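You operate a simulated robot arm through the tools that you are given. There is no shell and no other tool. Be economical: measure what you need, move in short steps, check, and stop when the job is done.

You run a simulated two-armed robot. Do the job below in one go: nothing can be reset, and whatever is moved stays where it is left.

Task
Put the blue tile on the tool ledge. Put the 3mm brass shim from the top of the moulding table on the orange tile and the 6mm brass shim on the low shelf of the loading table. Put the white cup from the top of the moulding table on the green pin tray and the yellow cup on the yellow tile. Do these in any order. Set down upright: cup.

Only the result counts: the job must be done as asked and must still hold three seconds after the hand-in. Knocking over, shifting, dropping, spilling or breaking anything else fails it.

Robot
Two 7-joint arms with two-finger grippers on one trunk, on a base that drives. Base frame: it is fixed to the floor where the robot stands at the start and does not move with it; the origin is under the middle of the robot, x ahead of it, y to its left, z up. Lengths are in mm, angles in rad, forces in N, time in s.
The left shoulder is at the start at [41, 162, 1130], the right one opposite. With the tool pointing down near the work surface each hand reaches from about 280 to 740 mm from the robot's upright axis, wherever it stands, measured 20 degrees to its own side. Places, roughly: low shelf of the loading table [-1000, -1600, 300]; tool ledge (20x132 cm) [2620, -980, 840]. Payload 2.45 kg a hand.
The TCP of each hand is the grasp point between the finger pads, 26 mm short of the fingertips. In the tool frame z runs along the fingers and y along their closing line. The gripper opens to 96 mm. The gripper's body begins 69 mm behind the TCP.
Orientation is that of the tool frame in the base frame, as a unit quaternion [w, x, y, z]. With the fingers straight down and closing along the base's y, the tool's x points along the base's -x, its y along +y and its z along -z.

Tools
- The arms move only by the tool nudge_tool. It takes "left_motion", "right_motion" or both (then of equal length, played together; a hand with none holds still); each is a list of rows, each a list of 7 numbers: the finger opening in mm, from 0 to 96, then the shift along the base's x, y, z in units of 200 mm (1.0 is 200 mm), then the turn, a rotation vector about the base's x, y, z in units of 180 degrees (1.0 is 180 degrees). In form: [[jaw, tx, ty, tz, ax, ay, az], ...]. A call has 1 to 12 rows; each row is the pose to reach, as a shift and turn from the pose commanded when the call began. A call with a number of a shift or a turn outside -1 to 1 is refused whole. Rows are played at 5 a second. More than 50 mm and 0.15 rad between two rows, or a gripper value outside its range, and nothing of the call is played. A pose out of reach is approached as far as the arm can. The call stops where the force on the tool passes 40 N (or 10 N more than at its start, if that is more) or the arm is blocked; 0.2 s more then pass. Each finger halts on what it meets, pressing with about 24 N; the grip force reading is that of the motor and also rises with nothing between the fingers. The clock runs only during rows and for 0.2 s after the last one: add rows that repeat a pose to give the fingers time. It gives the time, the measured TCP pose, the force on the tool (base axes), the opening and the grip force at its end, in the units of the frame above (readings bear some noise), with the torque about the TCP (base axes, N m) and any sound that the robot's microphone picked up, and new pictures: "views" is both (left out), scene, wrist or none (wrist: the cameras of the hands that moved).
- Cameras (640 x 400 px; columns grow to the right, rows downward): "scene" is now at [106.8, 7, 1613.8]; the picture's right is [-0.04, -1.00, 0.00], its down [-0.79, 0.03, -0.61] and it looks along [0.61, -0.02, -0.79] (base axes); focal length 264 px, centre (320, 200). "left" rides on the left gripper at [82, -3, -98] in its tool frame; the picture's right is [0.04, 1.00, 0.00], its down [-0.73, 0.03, -0.68] and it looks along [-0.68, 0.03, 0.73] (tool axes); focal length 256 px, centre (320, 200). "right" rides on the right gripper at [82, 3, -98] in its tool frame; the picture's right is [-0.04, 1.00, 0.00], its down [-0.73, -0.03, -0.68] and it looks along [-0.68, -0.03, 0.73] (tool axes); focal length 256 px, centre (320, 200). There is no depth. A picture from a camera that has moved, and an enlarged one, comes with that camera's place and axes in the base frame and with its lens. The place of the scene camera against the robot may be out by one fixed shift of up to 18 mm in any direction.
- move_column(by): slides the trunk up (or, below 0, down) by that many mm; the arms and the scene camera ride with it, the base frame stays. It gives what a move gives, with no picture.
- drive_base(legs): drives the robot by 1 to 6 legs, each [ahead, left, turn to the left] in mm, mm and rad, along the robot's own axes; the way and the turn of a leg run together, so that a leg with both is an arc; at most 1500 mm and 3.142 rad a leg. The arms and the cameras ride along, it lands a little off, and it stops where it bumps. It gives what a move gives, and a new picture of the scene camera.
- pan_tilt(pan, tilt): turns the head with the scene camera to pan (to the left, within 2.094 rad either way) and tilt (down, from -0.506 to 1.204), counted from straight ahead of the robot. It gives what a move gives, and a new picture of the scene camera.
- close_up(camera, box): a new picture of the part [left, top, right, bottom] of that camera's present view, enlarged. The clock stands still meanwhile.
- close_job(): hands the job in; it is judged then, once.

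Work in short steps. Places have to be worked out from the pictures, the camera data and where the tool is seen: move nearer, look again, correct. Check each grasp and each placing, and mend what went wrong. You have 165 turns and 260 pictures in all, those below and enlarged ones among them. Open the grippers and draw the arms clear of the work before you hand the job in, unless the task says otherwise.

The tools are called after ">>>" by a JSON object that holds its "api" and its "payload". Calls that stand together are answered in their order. nudge_tool: Moves the arms, as the interface text tells. Its arguments: {"type":"object","properties":{"left_motion":{"type":"array","items":{"type":"array","items":{"type":"number"}}},"right_motion":{"type":"array","items":{"type":"array","items":{"type":"number"}}},"views":{"type":"string","enum":["both","scene","wrist","none"]}},"required":[]} The other tools are called the same way: move_column (by) slides the trunk up or down; drive_base (legs) drives the base; pan_tilt (pan, tilt) turns the head that bears the scene camera; close_up (camera, box) takes an enlarged picture of a part of a camera's view; close_job () hands the job in.

At the start:

```text
clock: 0.0
left_tcp_pos: [461.6, 242.7, 1163.0]
left_ee_rot: [-0.001, 0.0, 1.0, 0.001]
left_contact_force: [-0.4, 0.7, 0.2]
left_wrist_torque: [-0.03, 0.02, -0.02]
left_gripper_width: 95.9
left_grip_force: 0.0
right_tcp_pos: [492.2, -169.9, 1146.3]
right_ee_rot: [0.0, 0.0, 1.0, 0.0]
right_contact_force: [0.6, -0.6, -0.1]
right_wrist_torque: [-0.02, 0.01, 0.0]
right_gripper_width: 96.0
right_grip_force: 0.2
trunk travel left (down, up): [-300.0, 267.0]
robot x, y, heading: [4.1, 3.1, 0.001]
head pan, tilt: [-0.037, 0.913]
```

scene: 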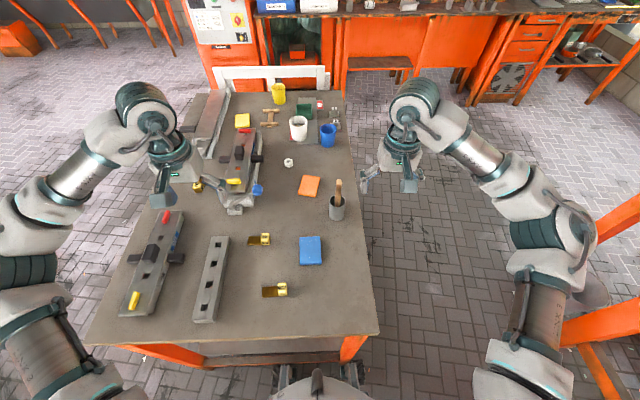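
right: 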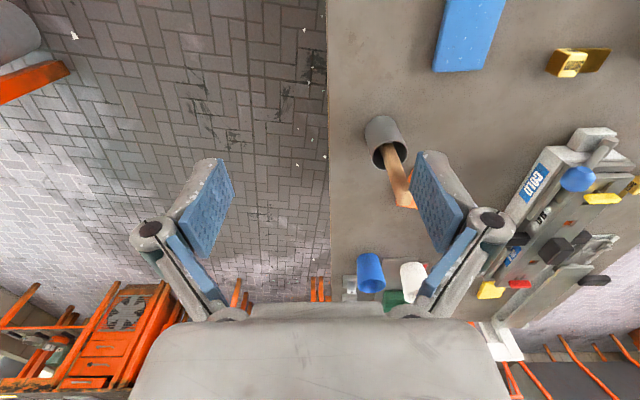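
left: 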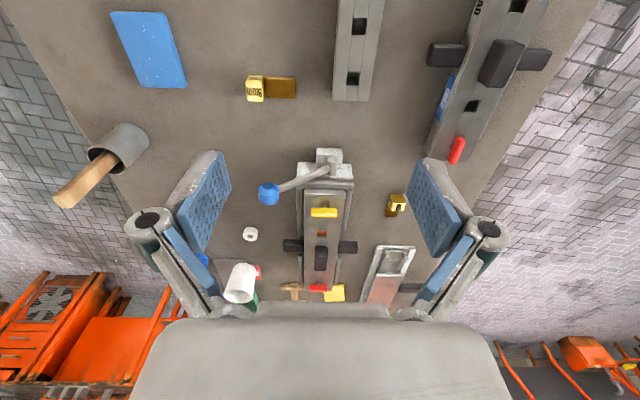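

The table ahead carries tiles, cups and brass shims; I zoom in to identify them.

>>> {"api": "close_up", "payload": {"camera": "scene", "box": [180, 160, 380, 310]}}

>>> {"api": "close_up", "payload": {"camera": "scene", "box": [180, 60, 360, 180]}}

>>> {"api": "close_up", "payload": {"camera": "left", "box": [220, 50, 440, 310]}}

```text
2.67 times, centred on (280, 235) of scene
camera zoom: at [106.8, 7.0, 1613.8], right [-0.04, -1.0, 0.0], down [-0.79, 0.03, -0.61], along [0.61, -0.02, -0.79], focal length 704 px, centre (427, 107)
```

zoom: 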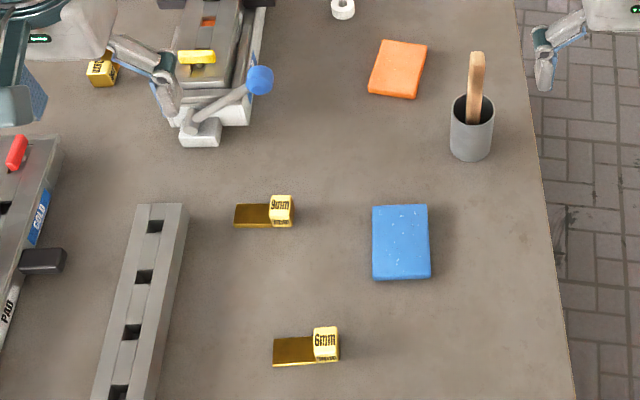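

```text
3.33 times, centred on (270, 120) of scene
camera zoom: at [106.8, 7.0, 1613.8], right [-0.04, -1.0, 0.0], down [-0.79, 0.03, -0.61], along [0.61, -0.02, -0.79], focal length 879 px, centre (487, 467)
```

zoom: 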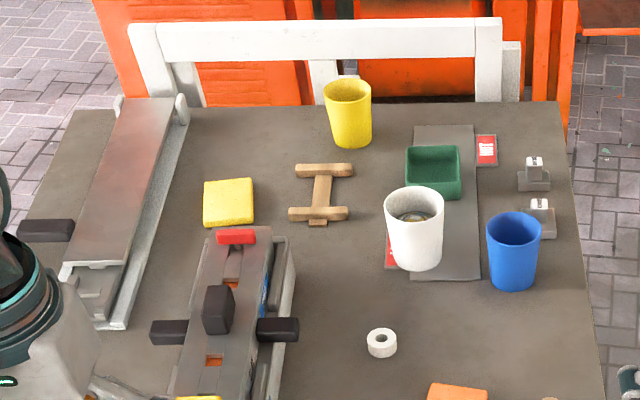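

```text
1.54 times, centred on (330, 180) of left
camera zoom: at [380.0, 239.9, 1261.3], right [-0.04, 1.0, 0.0], down [0.73, 0.03, 0.68], along [0.68, 0.03, -0.73], focal length 394 px, centre (305, 231)
```

zoom: 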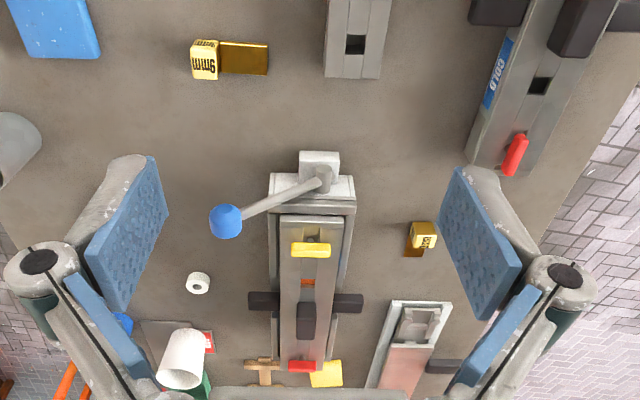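

Table top is about z≈900 by triangulation. I look around to see the free floor and the other furniture.

>>> {"api": "pan_tilt", "payload": {"pan": -1.2, "tilt": 0.5}}

>>> {"api": "pan_tilt", "payload": {"pan": -2.09, "tilt": 0.6}}

>>> {"api": "pan_tilt", "payload": {"pan": -0.4, "tilt": 0.4}}

>>> {"api": "pan_tilt", "payload": {"pan": 1.2, "tilt": 0.5}}

```text
clock: 1.4
left_tcp_pos: [459.5, 242.9, 1164.2]
left_ee_rot: [0.002, 0.0, 1.0, 0.0]
left_contact_force: [-0.5, 0.4, -0.2]
left_wrist_torque: [-0.04, 0.0, 0.0]
left_gripper_width: 95.9
left_grip_force: 0.0
right_tcp_pos: [488.5, -170.1, 1148.5]
right_ee_rot: [0.001, 0.001, 1.0, 0.0]
right_contact_force: [0.5, 0.1, 0.6]
right_wrist_torque: [0.01, 0.02, -0.03]
right_gripper_width: 95.9
right_grip_force: 0.0
trunk travel left (down, up): [-300.0, 267.0]
robot x, y, heading: [3.7, 1.2, 0.0]
head pan, tilt: [-1.201, 0.499]
camera scene: at [65.0, -75.2, 1648.7], right [-0.93, -0.36, 0.0], down [-0.18, 0.45, -0.88], along [0.32, -0.82, -0.48], focal length 264 px, centre (320, 200)
```

scene: 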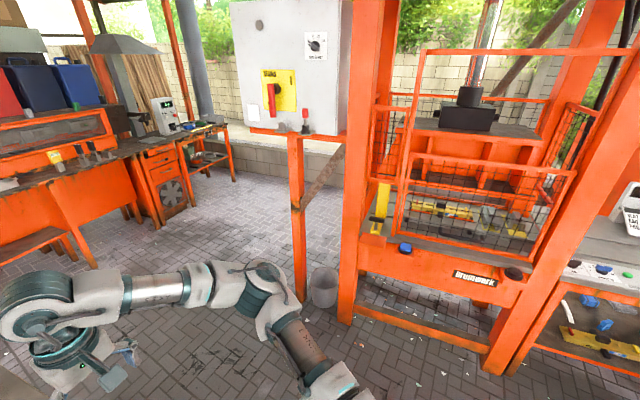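

```text
clock: 2.6
left_tcp_pos: [458.7, 243.8, 1164.6]
left_ee_rot: [0.0, -0.001, 1.0, 0.0]
left_contact_force: [-0.1, 0.6, 0.1]
left_wrist_torque: [0.0, 0.0, 0.02]
left_gripper_width: 95.9
left_grip_force: 0.0
right_tcp_pos: [487.1, -169.9, 1148.6]
right_ee_rot: [0.001, 0.0, 1.0, 0.0]
right_contact_force: [0.4, 0.4, -0.6]
right_wrist_torque: [0.01, 0.01, -0.01]
right_gripper_width: 96.0
right_grip_force: 0.0
trunk travel left (down, up): [-300.0, 267.0]
robot x, y, heading: [2.3, 1.3, -0.0]
head pan, tilt: [-2.089, 0.6]
camera scene: at [-11.7, -67.2, 1640.0], right [-0.87, 0.49, 0.0], down [0.28, 0.49, -0.83], along [-0.41, -0.72, -0.56], focal length 264 px, centre (320, 200)
```

scene: 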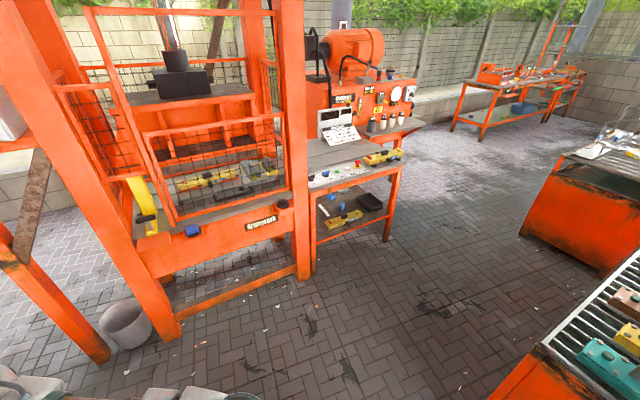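

```text
clock: 4.3
left_tcp_pos: [458.8, 242.5, 1164.2]
left_ee_rot: [0.001, 0.0, 1.0, 0.0]
left_contact_force: [0.1, 0.1, -0.3]
left_wrist_torque: [0.02, -0.01, 0.01]
left_gripper_width: 96.1
left_grip_force: 0.2
right_tcp_pos: [487.1, -169.5, 1148.4]
right_ee_rot: [0.0, 0.0, 1.0, 0.0]
right_contact_force: [-0.2, -1.3, -0.3]
right_wrist_torque: [0.0, 0.0, 0.0]
right_gripper_width: 95.8
right_grip_force: 0.1
trunk travel left (down, up): [-300.0, 267.0]
robot x, y, heading: [2.1, -1.2, 0.001]
head pan, tilt: [-0.4, 0.4]
camera scene: at [117.5, -26.4, 1657.6], right [-0.39, -0.92, 0.0], down [-0.36, 0.15, -0.92], along [0.85, -0.36, -0.39], focal length 264 px, centre (320, 200)
```

scene: 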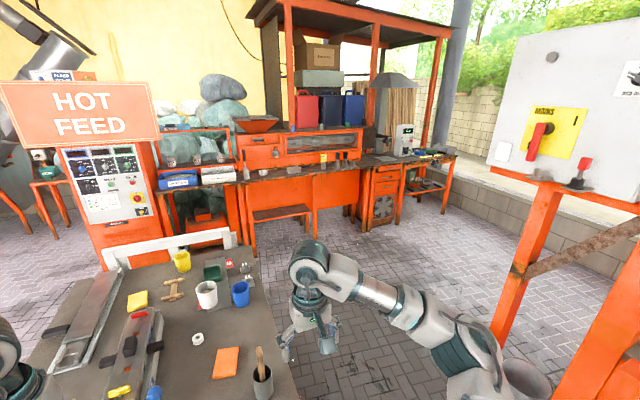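

```text
clock: 6.0
left_tcp_pos: [458.5, 241.9, 1164.4]
left_ee_rot: [0.001, -0.001, 1.0, 0.0]
left_contact_force: [-0.7, 0.6, 0.1]
left_wrist_torque: [-0.01, 0.01, 0.05]
left_gripper_width: 95.7
left_grip_force: 0.0
right_tcp_pos: [486.3, -169.9, 1148.5]
right_ee_rot: [0.001, 0.0, 1.0, 0.0]
right_contact_force: [0.4, 0.2, 0.1]
right_wrist_torque: [-0.01, -0.03, 0.0]
right_gripper_width: 96.1
right_grip_force: 0.0
trunk travel left (down, up): [-300.0, 267.0]
robot x, y, heading: [-0.6, -0.1, 0.005]
head pan, tilt: [1.201, 0.499]
camera scene: at [65.1, 94.6, 1648.7], right [0.93, -0.36, 0.0], down [-0.18, -0.45, -0.88], along [0.32, 0.82, -0.48], focal length 264 px, centre (320, 200)
```

scene: 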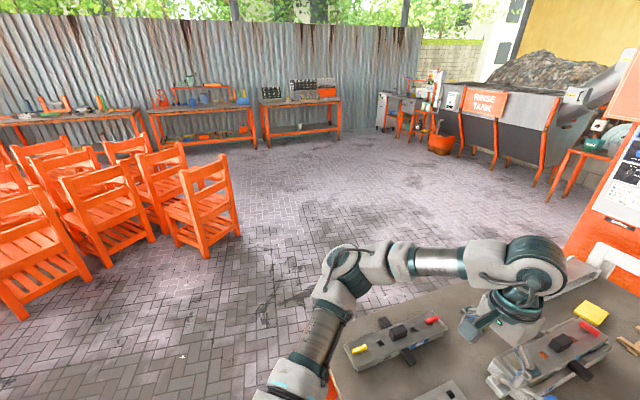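

The tool ledge is the front strip of the orange bench; the loading table shelf is behind-right. Now I identify the third shim.

>>> {"api": "close_up", "payload": {"camera": "left", "box": [360, 180, 430, 230]}}

>>> {"api": "pan_tilt", "payload": {"pan": 0, "tilt": 0.9}}

>>> {"api": "close_up", "payload": {"camera": "scene", "box": [180, 170, 260, 220]}}

```text
8.00 times, centred on (395, 205) of left
camera zoom: at [375.8, 240.1, 1262.8], right [-0.04, 1.0, 0.0], down [0.73, 0.03, 0.68], along [0.68, 0.03, -0.73], focal length 2048 px, centre (-280, 160)
```

zoom: 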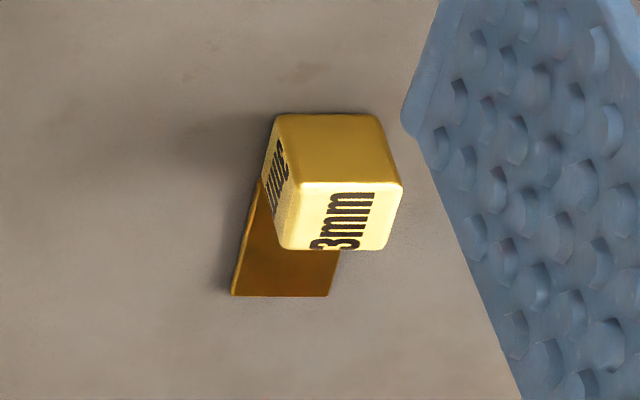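

```text
clock: 7.4
left_tcp_pos: [458.2, 242.8, 1164.6]
left_ee_rot: [0.001, 0.0, 1.0, -0.001]
left_contact_force: [-0.3, 0.7, -0.4]
left_wrist_torque: [-0.04, 0.01, -0.01]
left_gripper_width: 96.1
left_grip_force: 0.1
right_tcp_pos: [488.0, -169.9, 1148.4]
right_ee_rot: [0.001, 0.0, 1.0, 0.0]
right_contact_force: [0.2, -0.3, 0.4]
right_wrist_torque: [0.01, 0.01, -0.02]
right_gripper_width: 96.1
right_grip_force: 0.0
trunk travel left (down, up): [-300.0, 267.0]
robot x, y, heading: [-0.5, 1.0, -0.0]
head pan, tilt: [0.0, 0.901]
camera scene: at [107.5, 9.8, 1614.7], right [0.0, -1.0, 0.0], down [-0.79, 0.0, -0.62], along [0.62, 0.0, -0.79], focal length 264 px, centre (320, 200)
```

scene: 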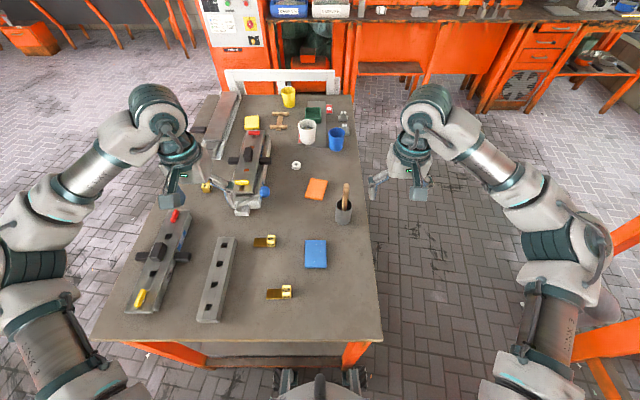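

```text
8.00 times, centred on (220, 195) of scene
camera zoom: at [107.5, 9.8, 1614.7], right [0.0, -1.0, 0.0], down [-0.79, 0.0, -0.62], along [0.62, 0.0, -0.79], focal length 2110 px, centre (1120, 240)
```

zoom: 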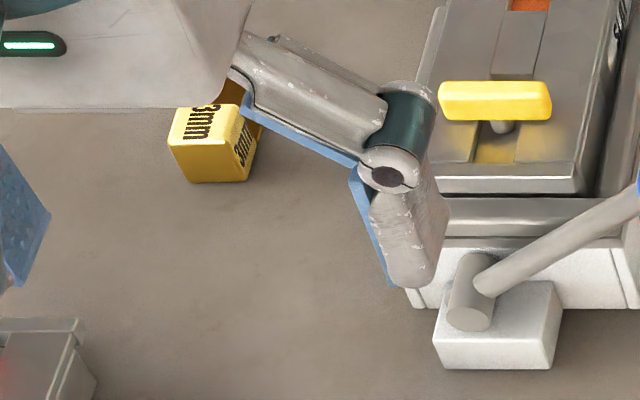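

3 mm shim ≈ (703,402), yellow tile ≈ (1098,309), yellow cup ≈ (1241,158): these are best done from the table's left side (table spans about x 238–1360, y −144–553). I drive around there.

>>> {"api": "drive_base", "payload": {"legs": [[-40, 0, 0], [0, 900, 0], [340, 0, 0]]}}

```text
clock: 14.5
left_tcp_pos: [767.1, 1129.4, 1166.4]
left_ee_rot: [0.002, 0.015, 1.0, 0.003]
left_contact_force: [0.0, 0.1, -0.4]
left_wrist_torque: [0.06, 0.02, 0.01]
left_gripper_width: 95.8
left_grip_force: 0.1
right_tcp_pos: [784.2, 715.8, 1146.9]
right_ee_rot: [0.002, 0.016, 1.0, 0.005]
right_contact_force: [0.3, 0.2, -0.2]
right_wrist_torque: [-0.01, -0.02, -0.02]
right_gripper_width: 96.2
right_grip_force: 0.1
trunk travel left (down, up): [-300.0, 267.0]
robot x, y, heading: [298.7, 906.8, -0.032]
head pan, tilt: [0.0, 0.901]
camera scene: at [407.8, 903.1, 1614.8], right [-0.03, -1.0, -0.01], down [-0.79, 0.03, -0.62], along [0.62, -0.01, -0.79], focal length 264 px, centre (320, 200)
```

scene: 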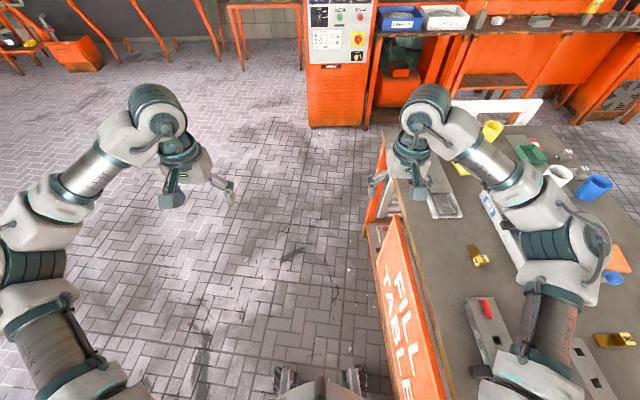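

The left side is free. Turn to face the table and strafe along it.

>>> {"api": "drive_base", "payload": {"legs": [[0, 0, -1.54], [0, 660, 0]]}}

```text
clock: 21.8
left_tcp_pos: [1232.8, 474.6, 1162.2]
left_ee_rot: [-0.005, 0.698, 0.716, -0.01]
left_contact_force: [1.4, -0.6, -0.1]
left_wrist_torque: [0.02, 0.1, 0.04]
left_gripper_width: 96.0
left_grip_force: 0.0
right_tcp_pos: [820.9, 437.1, 1153.8]
right_ee_rot: [-0.005, 0.699, 0.715, -0.01]
right_contact_force: [1.8, 0.8, -0.1]
right_wrist_torque: [-0.05, 0.12, 0.01]
right_gripper_width: 96.0
right_grip_force: 0.0
trunk travel left (down, up): [-300.0, 267.0]
robot x, y, heading: [956.5, 922.8, -1.55]
head pan, tilt: [0.0, 0.901]
camera scene: at [969.0, 821.4, 1614.7], right [-1.0, -0.02, 0.01], down [-0.02, 0.79, -0.62], along [0.01, -0.62, -0.79], focal length 264 px, centre (320, 200)
```

scene: 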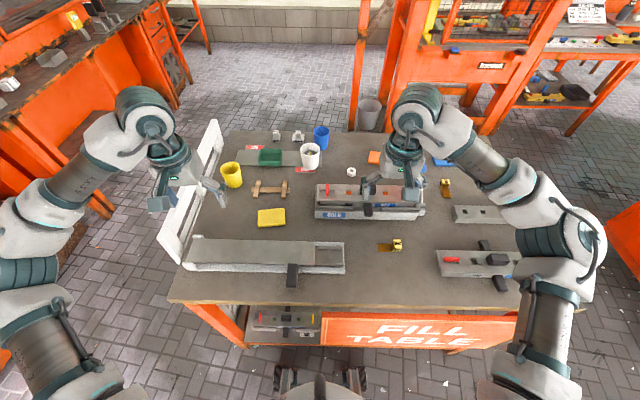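

Visual fixes from here put everything ~40 mm off the earlier ones (odometry drift), so I'll work from local views. Move closer to the table, then look with both wrist cameras.

>>> {"api": "drive_base", "payload": {"legs": [[50, 30, -0.02]]}}

>>> {"api": "nudge_tool", "payload": {"left_motion": [[96, 0, 0, 0, 0, 0, 0]], "right_motion": [[96, 0, 0, 0, 0, 0, 0]], "views": "wrist"}}

```text
clock: 22.7
left_tcp_pos: [1268.6, 425.0, 1162.7]
left_ee_rot: [-0.006, 0.704, 0.71, -0.014]
left_contact_force: [1.6, -1.1, -0.3]
left_wrist_torque: [-0.02, 0.08, 0.01]
left_gripper_width: 96.0
left_grip_force: 0.1
right_tcp_pos: [855.8, 393.9, 1158.1]
right_ee_rot: [-0.005, 0.704, 0.71, -0.014]
right_contact_force: [1.2, -0.2, 0.4]
right_wrist_torque: [-0.01, 0.16, 0.0]
right_gripper_width: 95.9
right_grip_force: 0.1
trunk travel left (down, up): [-300.0, 267.0]
robot x, y, heading: [995.5, 874.9, -1.566]
head pan, tilt: [0.0, 0.901]
camera scene: at [1014.0, 775.3, 1615.0], right [-1.0, 0.0, 0.02], down [-0.01, 0.78, -0.62], along [-0.01, -0.62, -0.78], focal length 264 px, centre (320, 200)
```

scene: 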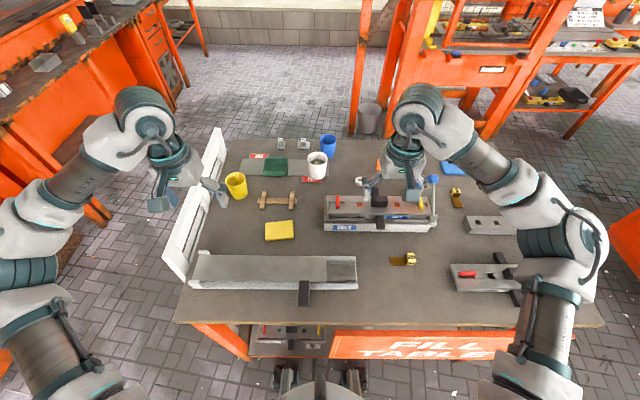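

```text
clock: 23.1
left_tcp_pos: [1236.6, 427.3, 1170.3]
left_ee_rot: [0.004, 0.706, 0.709, -0.006]
left_contact_force: [-0.5, 0.6, 0.0]
left_wrist_torque: [-0.03, -0.06, -0.04]
left_gripper_width: 95.8
left_grip_force: 0.0
right_tcp_pos: [823.7, 397.3, 1156.0]
right_ee_rot: [0.006, 0.705, 0.709, -0.006]
right_contact_force: [-0.5, -0.4, 0.0]
right_wrist_torque: [0.03, -0.07, -0.05]
right_gripper_width: 95.7
right_grip_force: 0.0
trunk travel left (down, up): [-300.0, 267.0]
robot x, y, heading: [990.0, 871.5, -1.568]
head pan, tilt: [0.0, 0.901]
camera right: at [827.0, 479.4, 1253.5], right [1.0, -0.03, 0.0], down [-0.02, -0.72, 0.69], along [-0.02, -0.69, -0.72], focal length 256 px, centre (320, 200)
camera left: at [1231.7, 510.7, 1268.1], right [1.0, 0.04, 0.0], down [0.03, -0.72, 0.69], along [0.03, -0.69, -0.72], focal length 256 px, centre (320, 200)
```

right: 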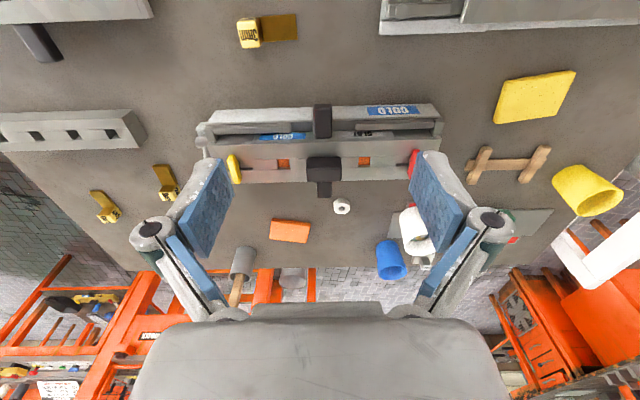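
left: 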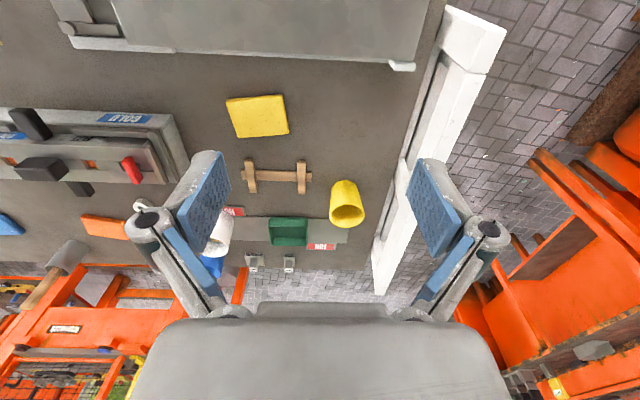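

Yellow cup ≈ (1295,185), tile ≈ (1145,331), 3 mm shim ≈ (746,418). I shift 90 mm left (toward +x) so the cup is in comfortable reach.

>>> {"api": "drive_base", "payload": {"legs": [[15, 90, 0]]}}

>>> {"api": "nudge_tool", "payload": {"left_motion": [[96, 0, 0, 0, 0, 0, 0.04], [96, 0, -0.1, 0, 0, 0, 0.08], [96, 0, -0.2, 0, 0, 0, 0.12], [96, 0, -0.3, 0, 0, 0, 0.16], [96, 0, -0.4, 0, 0, 0, 0.2], [96, 0, -0.5, 0, 0, 0, 0.24], [96, 0, -0.6, 0, 0, 0, 0.28], [96, 0, -0.7, 0, 0, 0, 0.32], [96, 0, -0.7, 0, 0, 0, 0.36], [96, 0, -0.7, 0, 0, 0, 0.4], [96, 0, -0.7, 0, 0, 0, 0.44], [96, 0, -0.7, 0, 0, 0, 0.48]], "right_motion": [[96, -0.1, 0, 0, 0, 0, 0], [96, -0.2, 0, 0, 0, 0, 0], [96, -0.3, 0, 0, 0, 0, 0], [96, -0.4, 0, 0, 0, 0, 0], [96, -0.4, 0.1, 0, 0, 0, 0], [96, -0.4, 0.2, 0, 0, 0, 0], [96, -0.4, 0.2, 0, 0, 0, 0], [96, -0.4, 0.2, -0.1, 0, 0, 0], [96, -0.4, 0.2, -0.2, 0, 0, 0], [96, -0.4, 0.2, -0.3, 0, 0, 0], [96, -0.4, 0.2, -0.4, 0, 0, 0], [96, -0.4, 0.2, -0.4, 0, 0, 0]]}}

```text
clock: 24.2
left_tcp_pos: [1290.6, 410.3, 1175.8]
left_ee_rot: [0.013, 0.706, 0.708, 0.004]
left_contact_force: [-2.4, -0.3, 0.0]
left_wrist_torque: [0.01, -0.19, -0.01]
left_gripper_width: 96.0
left_grip_force: 0.1
right_tcp_pos: [877.6, 377.5, 1149.6]
right_ee_rot: [0.013, 0.705, 0.709, 0.004]
right_contact_force: [-1.9, -0.8, -0.4]
right_wrist_torque: [0.17, -0.19, -0.01]
right_gripper_width: 95.8
right_grip_force: 0.1
trunk travel left (down, up): [-300.0, 267.0]
robot x, y, heading: [1069.5, 856.3, -1.565]
head pan, tilt: [0.0, 0.901]
camera scene: at [1022.9, 755.3, 1614.0], right [-1.0, 0.0, -0.03], down [0.01, 0.79, -0.62], along [0.03, -0.62, -0.79], focal length 264 px, centre (320, 200)
```

scene: 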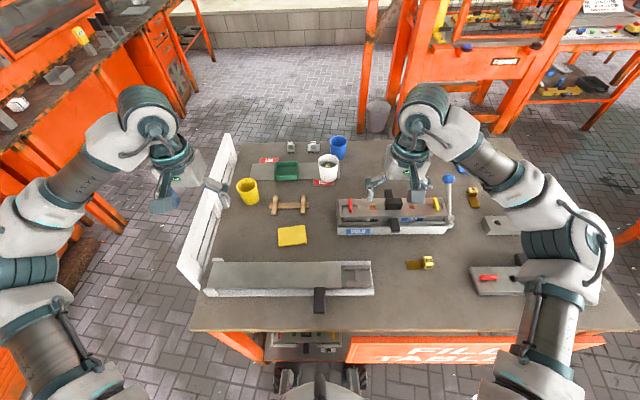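

```text
clock: 27.1
left_tcp_pos: [1285.2, 276.8, 1178.5]
left_ee_rot: [0.021, 0.032, 0.999, -0.006]
left_contact_force: [-0.9, 0.6, -0.5]
left_wrist_torque: [-0.01, -0.03, 0.01]
left_gripper_width: 95.8
left_grip_force: 0.0
right_tcp_pos: [795.5, 424.3, 1070.2]
right_ee_rot: [0.011, 0.708, 0.706, 0.0]
right_contact_force: [-0.3, 0.5, -0.1]
right_wrist_torque: [-0.02, -0.06, -0.02]
right_gripper_width: 96.2
right_grip_force: 0.1
trunk travel left (down, up): [-300.0, 267.0]
robot x, y, heading: [1063.3, 853.1, -1.563]
head pan, tilt: [0.0, 0.901]
stopped in row 12 (left hand): the arm was blocked; the commanded pose is now the measured one
camera scene: at [1022.5, 754.6, 1614.2], right [-1.0, 0.0, -0.02], down [0.01, 0.79, -0.62], along [0.02, -0.62, -0.79], focal length 264 px, centre (320, 200)
camera right: at [798.8, 507.4, 1167.9], right [1.0, -0.04, 0.02], down [-0.04, -0.72, 0.69], along [-0.02, -0.69, -0.72], focal length 256 px, centre (320, 200)
camera left: at [1199.2, 280.0, 1274.0], right [0.02, 1.0, -0.01], down [0.71, -0.01, 0.71], along [0.71, -0.03, -0.71], focal length 256 px, centre (320, 200)
```

scene: 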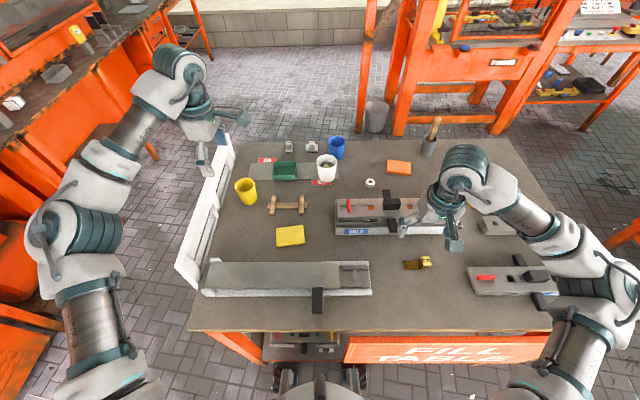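
right: 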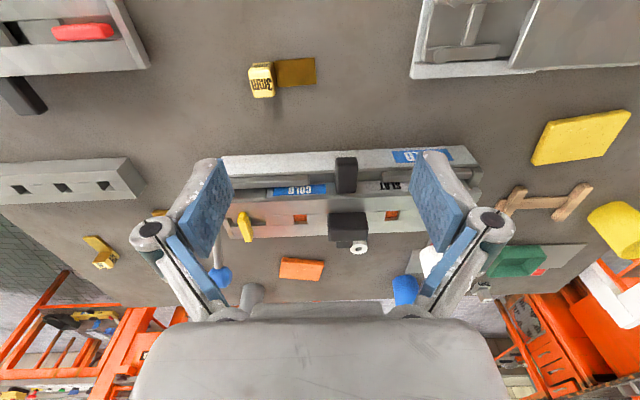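
left: 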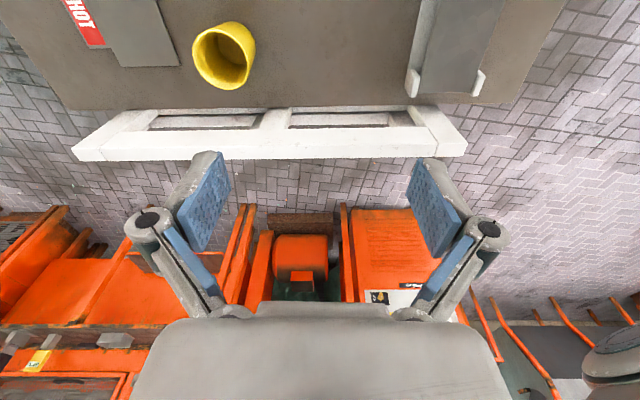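

Right hand is above the 3 mm shim (block ≈ (744,424), plate toward +x). Zoom at the yellow cup in the left wrist camera.

>>> {"api": "close_up", "payload": {"camera": "left", "box": [150, 0, 310, 100]}}

>>> {"api": "nudge_tool", "payload": {"right_motion": [[80, -0.12, 0, -0.1, 0, 0, 0], [70, -0.255, 0, -0.3, 0, 0, 0], [70, -0.255, 0, -0.4, 0, 0, 0], [70, -0.255, 0, -0.4, 0, 0, 0], [70, -0.255, 0, -0.4, 0, 0, 0]]}}

```text
4.00 times, centred on (230, 50) of left
camera zoom: at [1199.2, 280.0, 1274.0], right [0.02, 1.0, -0.01], down [0.71, -0.01, 0.71], along [0.71, -0.03, -0.71], focal length 1024 px, centre (680, 800)
```

zoom: 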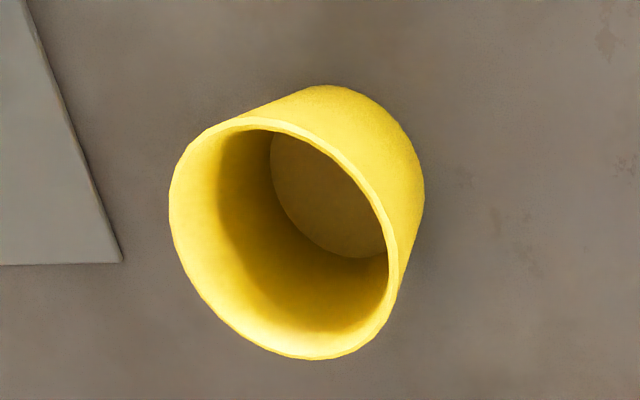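

```text
clock: 28.4
left_tcp_pos: [1316.6, 281.5, 1175.7]
left_ee_rot: [0.012, 0.031, 0.999, -0.006]
left_contact_force: [-1.5, -0.1, 1.0]
left_wrist_torque: [0.03, -0.03, -0.02]
left_gripper_width: 96.1
left_grip_force: 0.1
right_tcp_pos: [771.2, 425.6, 995.7]
right_ee_rot: [0.007, 0.706, 0.708, -0.009]
right_contact_force: [0.0, -0.2, -0.3]
right_wrist_torque: [0.01, -0.04, -0.02]
right_gripper_width: 70.0
right_grip_force: 0.1
trunk travel left (down, up): [-300.0, 267.0]
robot x, y, heading: [1072.0, 859.6, -1.562]
head pan, tilt: [0.0, 0.901]
stopped in row 5 (right hand): the arm was blocked; the commanded pose is now the measured one
camera scene: at [1082.2, 755.2, 1614.7], right [-1.0, -0.01, 0.01], down [-0.01, 0.79, -0.62], along [0.0, -0.62, -0.79], focal length 264 px, centre (320, 200)
camera right: at [775.3, 509.1, 1093.7], right [1.0, -0.04, 0.0], down [-0.03, -0.72, 0.7], along [-0.03, -0.7, -0.72], focal length 256 px, centre (320, 200)
```

scene: 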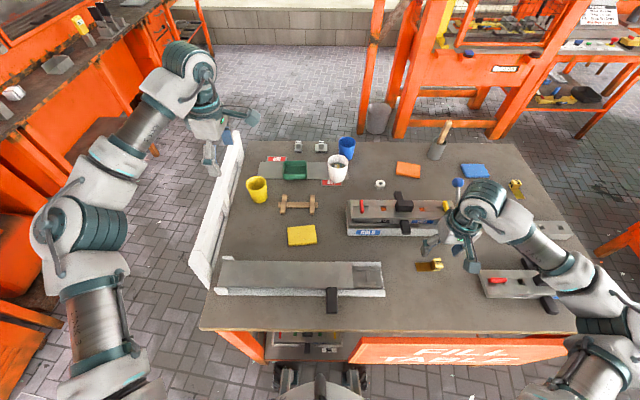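
right: 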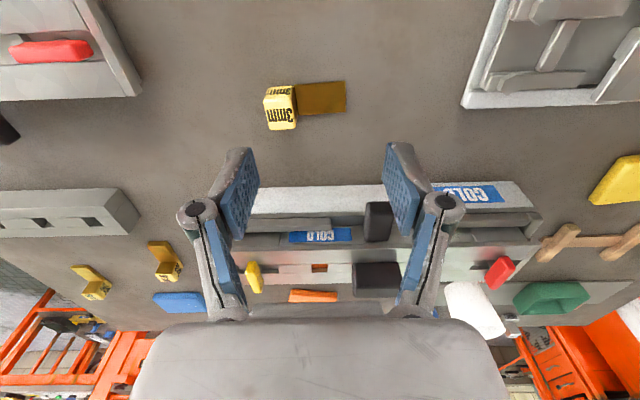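

The body still rocks sideways after the lateral drive (readings shift by ~30 mm). I wait for it to settle.

>>> {"api": "nudge_tool", "payload": {"right_motion": [[70, 0, 0, 0, 0, 0, 0], [70, 0, 0, 0, 0, 0, 0], [70, 0, 0, 0, 0, 0, 0], [70, 0, 0, 0, 0, 0, 0], [70, 0, 0, 0, 0, 0, 0], [70, 0, 0, 0, 0, 0, 0], [70, 0, 0, 0, 0, 0, 0], [70, 0, 0, 0, 0, 0, 0]], "views": "none"}}

>>> {"api": "nudge_tool", "payload": {"right_motion": [[70, 0, 0, 0, 0, 0, 0], [70, 0, 0, 0, 0, 0, 0]], "views": "none"}}

>>> {"api": "nudge_tool", "payload": {"right_motion": [[70, 0, 0, 0, 0, 0, 0], [70, 0, 0, 0, 0, 0, 0]], "views": "wrist"}}

```text
clock: 30.2
left_tcp_pos: [1310.6, 281.1, 1177.4]
left_ee_rot: [0.014, 0.03, 0.999, -0.006]
left_contact_force: [-0.4, 0.5, 0.5]
left_wrist_torque: [0.0, -0.01, 0.01]
left_gripper_width: 95.9
left_grip_force: 0.1
right_tcp_pos: [766.5, 425.8, 994.8]
right_ee_rot: [0.008, 0.707, 0.707, -0.006]
right_contact_force: [0.3, 0.5, 1.1]
right_wrist_torque: [-0.01, 0.02, 0.0]
right_gripper_width: 70.0
right_grip_force: 0.0
trunk travel left (down, up): [-300.0, 267.0]
robot x, y, heading: [1072.2, 858.8, -1.566]
head pan, tilt: [0.0, 0.901]
```

```text
clock: 30.9
left_tcp_pos: [1334.1, 282.0, 1172.7]
left_ee_rot: [0.006, 0.028, 1.0, -0.006]
left_contact_force: [1.1, 0.4, 0.3]
left_wrist_torque: [0.05, 0.1, 0.0]
left_gripper_width: 95.9
left_grip_force: 0.0
right_tcp_pos: [785.7, 423.7, 999.3]
right_ee_rot: [0.005, 0.704, 0.71, -0.012]
right_contact_force: [-0.2, -0.6, 0.1]
right_wrist_torque: [0.03, 0.08, 0.03]
right_gripper_width: 70.0
right_grip_force: 0.0
trunk travel left (down, up): [-300.0, 267.0]
robot x, y, heading: [1074.5, 859.0, -1.561]
head pan, tilt: [0.0, 0.901]
```

```text
clock: 31.4
left_tcp_pos: [1303.6, 280.2, 1177.8]
left_ee_rot: [0.016, 0.031, 0.999, -0.006]
left_contact_force: [-0.1, -0.6, 0.7]
left_wrist_torque: [0.02, -0.05, 0.03]
left_gripper_width: 96.3
left_grip_force: 0.2
right_tcp_pos: [760.8, 424.5, 991.7]
right_ee_rot: [0.01, 0.707, 0.707, -0.005]
right_contact_force: [-0.2, -0.8, -0.1]
right_wrist_torque: [-0.04, -0.03, 0.0]
right_gripper_width: 69.9
right_grip_force: 0.1
trunk travel left (down, up): [-300.0, 267.0]
robot x, y, heading: [1068.0, 853.8, -1.568]
head pan, tilt: [0.0, 0.901]
camera right: at [764.0, 508.2, 1090.0], right [1.0, -0.04, 0.01], down [-0.03, -0.72, 0.69], along [-0.02, -0.69, -0.72], focal length 256 px, centre (320, 200)
```

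right: 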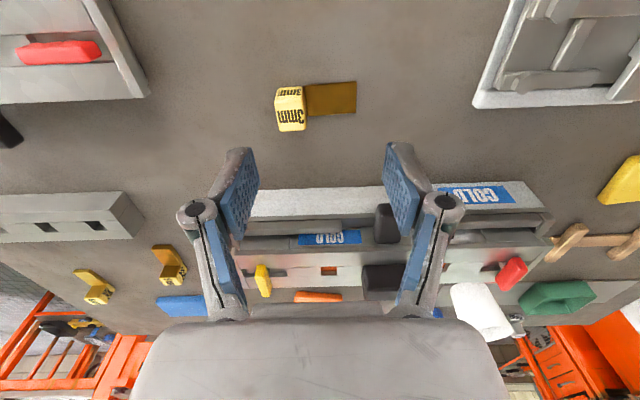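

Still oscillating; wait longer.

>>> {"api": "nudge_tool", "payload": {"right_motion": [[70, 0, 0, 0, 0, 0, 0], [70, 0, 0, 0, 0, 0, 0], [70, 0, 0, 0, 0, 0, 0], [70, 0, 0, 0, 0, 0, 0], [70, 0, 0, 0, 0, 0, 0], [70, 0, 0, 0, 0, 0, 0], [70, 0, 0, 0, 0, 0, 0], [70, 0, 0, 0, 0, 0, 0], [70, 0, 0, 0, 0, 0, 0], [70, 0, 0, 0, 0, 0, 0], [70, 0, 0, 0, 0, 0, 0], [70, 0, 0, 0, 0, 0, 0]], "views": "none"}}

>>> {"api": "nudge_tool", "payload": {"right_motion": [[70, 0, 0, 0, 0, 0, 0], [70, 0, 0, 0, 0, 0, 0], [70, 0, 0, 0, 0, 0, 0], [70, 0, 0, 0, 0, 0, 0], [70, 0, 0, 0, 0, 0, 0], [70, 0, 0, 0, 0, 0, 0], [70, 0, 0, 0, 0, 0, 0], [70, 0, 0, 0, 0, 0, 0], [70, 0, 0, 0, 0, 0, 0], [70, 0, 0, 0, 0, 0, 0], [70, 0, 0, 0, 0, 0, 0], [70, 0, 0, 0, 0, 0, 0]], "views": "none"}}

>>> {"api": "nudge_tool", "payload": {"right_motion": [[70, 0, 0, 0, 0, 0, 0], [70, 0, 0, 0, 0, 0, 0]], "views": "none"}}

>>> {"api": "nudge_tool", "payload": {"right_motion": [[70, 0, 0, 0, 0, 0, 0]], "views": "wrist"}}

```text
clock: 34.0
left_tcp_pos: [1305.1, 281.0, 1177.0]
left_ee_rot: [0.016, 0.031, 0.999, -0.007]
left_contact_force: [-1.1, 0.1, 0.5]
left_wrist_torque: [0.0, -0.07, 0.01]
left_gripper_width: 96.3
left_grip_force: 0.1
right_tcp_pos: [762.8, 425.1, 993.2]
right_ee_rot: [0.01, 0.707, 0.707, -0.004]
right_contact_force: [1.0, 0.1, -0.1]
right_wrist_torque: [-0.01, -0.03, 0.01]
right_gripper_width: 70.2
right_grip_force: 0.0
trunk travel left (down, up): [-300.0, 267.0]
robot x, y, heading: [1071.8, 852.9, -1.563]
head pan, tilt: [0.0, 0.901]
```

```text
clock: 36.6
left_tcp_pos: [1312.2, 279.8, 1177.6]
left_ee_rot: [0.014, 0.029, 0.999, -0.007]
left_contact_force: [-0.1, 0.1, -0.6]
left_wrist_torque: [0.02, -0.04, 0.0]
left_gripper_width: 96.0
left_grip_force: 0.1
right_tcp_pos: [767.6, 424.9, 994.2]
right_ee_rot: [0.009, 0.706, 0.708, -0.006]
right_contact_force: [-0.3, -0.2, -0.2]
right_wrist_torque: [0.0, -0.02, -0.01]
right_gripper_width: 69.9
right_grip_force: 0.1
trunk travel left (down, up): [-300.0, 267.0]
robot x, y, heading: [1067.6, 855.2, -1.565]
head pan, tilt: [0.0, 0.901]
```

```text
clock: 37.2
left_tcp_pos: [1316.5, 279.8, 1175.7]
left_ee_rot: [0.011, 0.028, 1.0, -0.007]
left_contact_force: [0.0, 0.9, 0.4]
left_wrist_torque: [-0.01, 0.01, 0.02]
left_gripper_width: 96.0
left_grip_force: 0.1
right_tcp_pos: [772.4, 425.0, 995.7]
right_ee_rot: [0.007, 0.706, 0.708, -0.008]
right_contact_force: [-0.3, -0.7, -0.2]
right_wrist_torque: [0.01, -0.01, 0.01]
right_gripper_width: 69.9
right_grip_force: 0.0
trunk travel left (down, up): [-300.0, 267.0]
robot x, y, heading: [1073.2, 854.9, -1.565]
head pan, tilt: [0.0, 0.901]
```

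```text
clock: 37.6
left_tcp_pos: [1312.5, 280.2, 1176.9]
left_ee_rot: [0.013, 0.03, 0.999, -0.006]
left_contact_force: [0.2, 0.0, -0.1]
left_wrist_torque: [0.01, 0.01, -0.01]
left_gripper_width: 96.0
left_grip_force: 0.0
right_tcp_pos: [768.4, 426.5, 995.1]
right_ee_rot: [0.008, 0.706, 0.708, -0.006]
right_contact_force: [-0.2, 0.3, -1.1]
right_wrist_torque: [-0.02, -0.01, 0.01]
right_gripper_width: 70.0
right_grip_force: 0.1
trunk travel left (down, up): [-300.0, 267.0]
robot x, y, heading: [1072.9, 859.4, -1.568]
head pan, tilt: [0.0, 0.901]
camera right: at [772.1, 508.2, 1092.1], right [1.0, -0.04, 0.0], down [-0.03, -0.72, 0.69], along [-0.02, -0.69, -0.72], focal length 256 px, centre (320, 200)
```

right: 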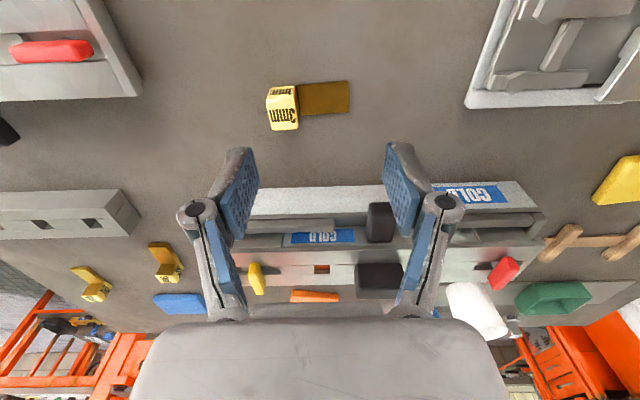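

Sway has died down. Block ≈ (744,430); move over it and descend to just above.

>>> {"api": "nudge_tool", "payload": {"right_motion": [[70, -0.06, 0.01, 0, 0, 0, 0], [70, -0.12, 0.025, 0, 0, 0, 0], [70, -0.12, 0.025, -0.1, 0, 0, 0], [70, -0.12, 0.025, -0.2, 0, 0, 0], [70, -0.12, 0.025, -0.2, 0, 0, 0]], "views": "wrist"}}

```text
clock: 38.9
left_tcp_pos: [1314.4, 281.1, 1176.8]
left_ee_rot: [0.013, 0.03, 0.999, -0.006]
left_contact_force: [-0.1, 0.3, 0.3]
left_wrist_torque: [0.0, -0.02, 0.0]
left_gripper_width: 96.1
left_grip_force: 0.0
right_tcp_pos: [745.5, 430.4, 953.3]
right_ee_rot: [0.008, 0.706, 0.708, -0.007]
right_contact_force: [0.3, -0.5, -0.4]
right_wrist_torque: [-0.04, -0.02, 0.0]
right_gripper_width: 70.3
right_grip_force: 0.2
trunk travel left (down, up): [-300.0, 267.0]
robot x, y, heading: [1072.3, 857.1, -1.569]
head pan, tilt: [0.0, 0.901]
camera right: at [748.7, 513.2, 1051.0], right [1.0, -0.04, 0.0], down [-0.03, -0.72, 0.69], along [-0.02, -0.69, -0.72], focal length 256 px, centre (320, 200)
```

right: 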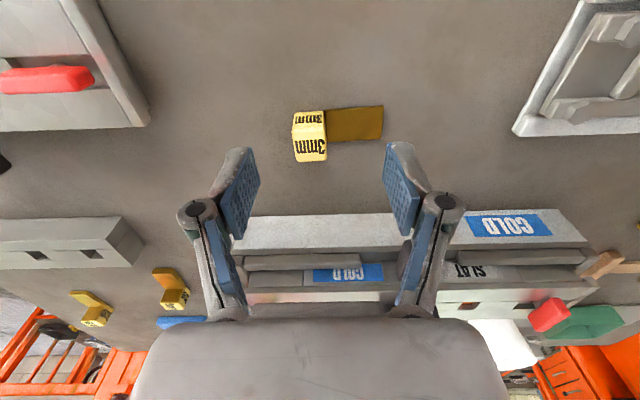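

Block ≈ (741,434); small correction and descend to z≈932, then close.

>>> {"api": "nudge_tool", "payload": {"right_motion": [[70, -0.02, 0.02, -0.05, 0, 0, 0], [70, -0.02, 0.02, -0.1, 0, 0, 0], [70, -0.02, 0.02, -0.1, 0, 0, 0]], "views": "wrist"}}

```text
clock: 39.6
left_tcp_pos: [1314.2, 280.7, 1176.6]
left_ee_rot: [0.013, 0.03, 0.999, -0.006]
left_contact_force: [0.1, 0.1, 0.4]
left_wrist_torque: [-0.02, -0.02, 0.01]
left_gripper_width: 96.0
left_grip_force: 0.0
right_tcp_pos: [740.9, 434.3, 933.4]
right_ee_rot: [0.007, 0.706, 0.708, -0.007]
right_contact_force: [-0.9, -0.2, 0.2]
right_wrist_torque: [-0.01, 0.0, -0.01]
right_gripper_width: 69.6
right_grip_force: 0.0
trunk travel left (down, up): [-300.0, 267.0]
robot x, y, heading: [1071.3, 859.1, -1.563]
head pan, tilt: [0.0, 0.901]
camera right: at [744.8, 516.8, 1031.8], right [1.0, -0.04, 0.0], down [-0.03, -0.72, 0.69], along [-0.02, -0.69, -0.72], focal length 256 px, centre (320, 200)
```

right: 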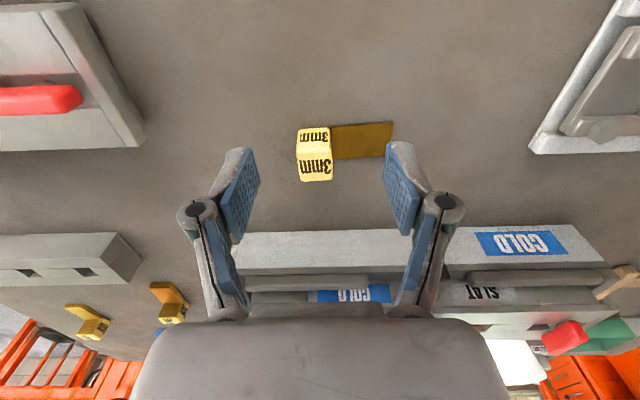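

Shift 5 mm in +y, 3 mm down, and close.

>>> {"api": "nudge_tool", "payload": {"right_motion": [[70, 0, 0.025, -0.015, 0, 0, 0], [50, 0, 0.025, -0.015, 0, 0, 0], [30, 0, 0.025, -0.015, 0, 0, 0], [15, 0, 0.025, -0.015, 0, 0, 0], [15, 0, 0.025, -0.015, 0, 0, 0], [15, 0, 0.025, -0.015, 0, 0, 0]], "views": "wrist"}}

```text
clock: 41.0
left_tcp_pos: [1314.8, 280.0, 1176.5]
left_ee_rot: [0.013, 0.03, 0.999, -0.006]
left_contact_force: [0.2, -0.7, 0.8]
left_wrist_torque: [0.0, 0.0, -0.04]
left_gripper_width: 96.0
left_grip_force: 0.0
right_tcp_pos: [741.7, 439.5, 931.6]
right_ee_rot: [0.008, 0.706, 0.708, -0.007]
right_contact_force: [0.3, -0.5, 0.6]
right_wrist_torque: [0.0, 0.01, 0.0]
right_gripper_width: 15.2
right_grip_force: 0.0
trunk travel left (down, up): [-300.0, 267.0]
robot x, y, heading: [1069.1, 856.7, -1.567]
head pan, tilt: [0.0, 0.901]
camera right: at [745.0, 521.8, 1028.8], right [1.0, -0.04, 0.0], down [-0.03, -0.72, 0.69], along [-0.02, -0.69, -0.72], focal length 256 px, centre (320, 200)
```

right: 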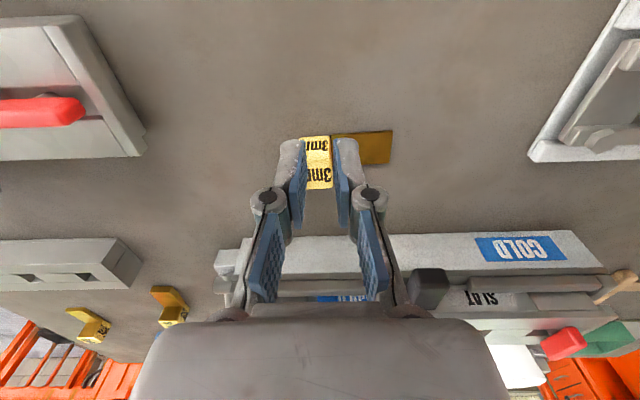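

Block is ~15 mm wide; command fully closed to grip, then lift.

>>> {"api": "nudge_tool", "payload": {"right_motion": [[5, 0, 0, 0, 0, 0, 0], [0, 0, 0, 0, 0, 0, 0], [0, 0, 0, 0, 0, 0, 0], [0, 0, 0, 0.1, 0, 0, 0], [0, 0, 0, 0.3, 0, 0, 0], [0, 0, 0, 0.5, 0, 0, 0], [0, 0, 0, 0.7, 0, 0, 0], [0, 0, 0, 0.7, 0, 0, 0]], "views": "both"}}

```text
clock: 42.9
left_tcp_pos: [1315.3, 279.2, 1175.7]
left_ee_rot: [0.013, 0.03, 0.999, -0.006]
left_contact_force: [0.4, 0.3, 0.4]
left_wrist_torque: [-0.01, 0.02, 0.03]
left_gripper_width: 96.1
left_grip_force: 0.1
right_tcp_pos: [744.3, 437.8, 1073.6]
right_ee_rot: [0.008, 0.707, 0.707, -0.008]
right_contact_force: [-1.0, -0.2, 0.4]
right_wrist_torque: [0.0, 0.0, -0.04]
right_gripper_width: 0.0
right_grip_force: 24.0
trunk travel left (down, up): [-300.0, 267.0]
robot x, y, heading: [1074.5, 861.0, -1.564]
head pan, tilt: [0.0, 0.901]
camera scene: at [1067.8, 754.1, 1614.6], right [-1.0, -0.01, 0.0], down [0.0, 0.79, -0.62], along [0.0, -0.62, -0.79], focal length 264 px, centre (320, 200)
camera right: at [747.4, 520.0, 1171.0], right [1.0, -0.04, 0.0], down [-0.03, -0.72, 0.69], along [-0.03, -0.69, -0.72], focal length 256 px, centre (320, 200)
```

scene: 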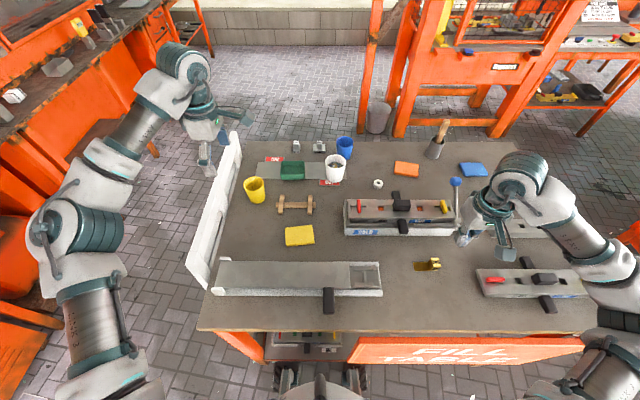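
right: 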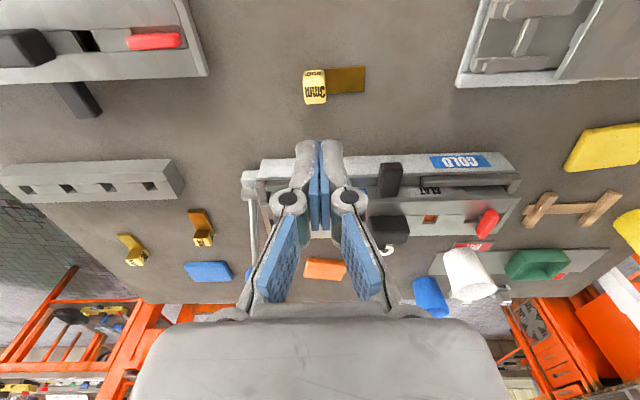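

The fingers closed above the block: re-triangulating gives block (737,412,873), table z≈860. Retry with corrected height.

>>> {"api": "nudge_tool", "payload": {"right_motion": [[60, -0.035, -0.13, -0.1, 0, 0, 0], [60, -0.035, -0.13, -0.3, 0, 0, 0], [60, -0.035, -0.13, -0.5, 0, 0, 0], [60, -0.035, -0.13, -0.7, 0, 0, 0], [60, -0.035, -0.13, -0.78, 0, 0, 0], [60, -0.035, -0.13, -0.78, 0, 0, 0]], "views": "wrist"}}

```text
clock: 44.2
left_tcp_pos: [1314.4, 280.3, 1175.9]
left_ee_rot: [0.013, 0.031, 0.999, -0.006]
left_contact_force: [0.1, 1.0, 0.0]
left_wrist_torque: [0.04, -0.01, 0.02]
left_gripper_width: 96.1
left_grip_force: 0.1
right_tcp_pos: [733.2, 412.2, 919.6]
right_ee_rot: [0.007, 0.707, 0.707, -0.008]
right_contact_force: [-0.7, -0.7, 0.4]
right_wrist_torque: [-0.01, 0.04, 0.03]
right_gripper_width: 60.1
right_grip_force: 0.0
trunk travel left (down, up): [-300.0, 267.0]
robot x, y, heading: [1070.8, 858.7, -1.564]
head pan, tilt: [0.0, 0.901]
camera right: at [737.4, 494.6, 1016.1], right [1.0, -0.04, 0.0], down [-0.03, -0.72, 0.69], along [-0.03, -0.69, -0.72], focal length 256 px, centre (320, 200)
```

right: 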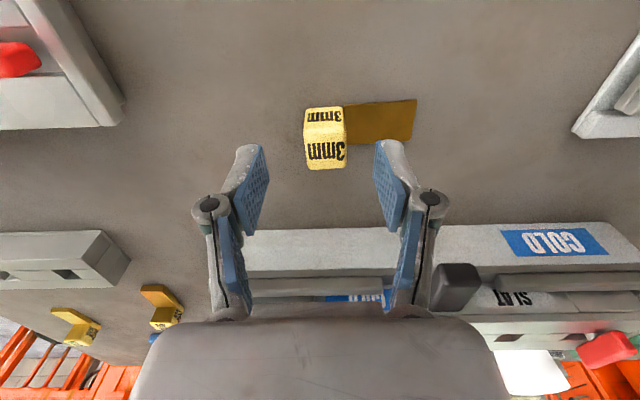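

Aligned. Descend to z≈892, close and lift a little.

>>> {"api": "nudge_tool", "payload": {"right_motion": [[60, 0.02, 0, -0.08, 0, 0, 0], [60, 0.02, 0, -0.14, 0, 0, 0], [60, 0.02, 0, -0.14, 0, 0, 0], [30, 0.02, 0, -0.14, 0, 0, 0], [5, 0.02, 0, -0.14, 0, 0, 0], [5, 0.02, 0, -0.14, 0, 0, 0], [5, 0.02, 0, -0.14, 0, 0, 0]], "views": "wrist"}}

```text
clock: 45.9
left_tcp_pos: [1315.3, 279.9, 1175.9]
left_ee_rot: [0.013, 0.03, 0.999, -0.007]
left_contact_force: [0.4, 0.0, 0.5]
left_wrist_torque: [0.01, 0.05, 0.01]
left_gripper_width: 96.0
left_grip_force: 0.1
right_tcp_pos: [737.6, 412.8, 889.2]
right_ee_rot: [0.008, 0.707, 0.707, -0.008]
right_contact_force: [0.6, -1.2, 1.7]
right_wrist_torque: [-0.09, -0.02, -0.02]
right_gripper_width: 23.6
right_grip_force: 23.8
trunk travel left (down, up): [-300.0, 267.0]
robot x, y, heading: [1069.3, 856.3, -1.565]
head pan, tilt: [0.0, 0.901]
camera right: at [741.8, 495.8, 987.1], right [1.0, -0.04, 0.0], down [-0.03, -0.72, 0.69], along [-0.02, -0.69, -0.72], focal length 256 px, centre (320, 200)
```

right: 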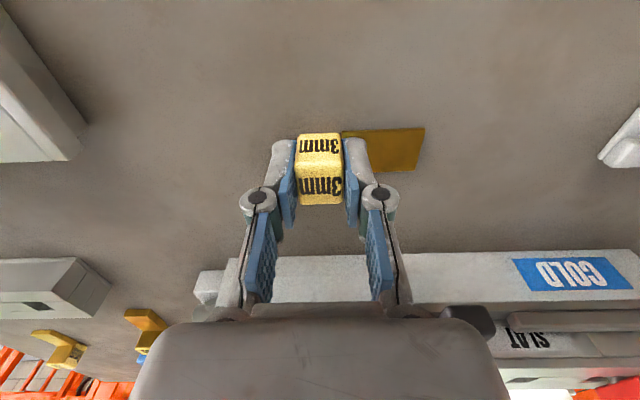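

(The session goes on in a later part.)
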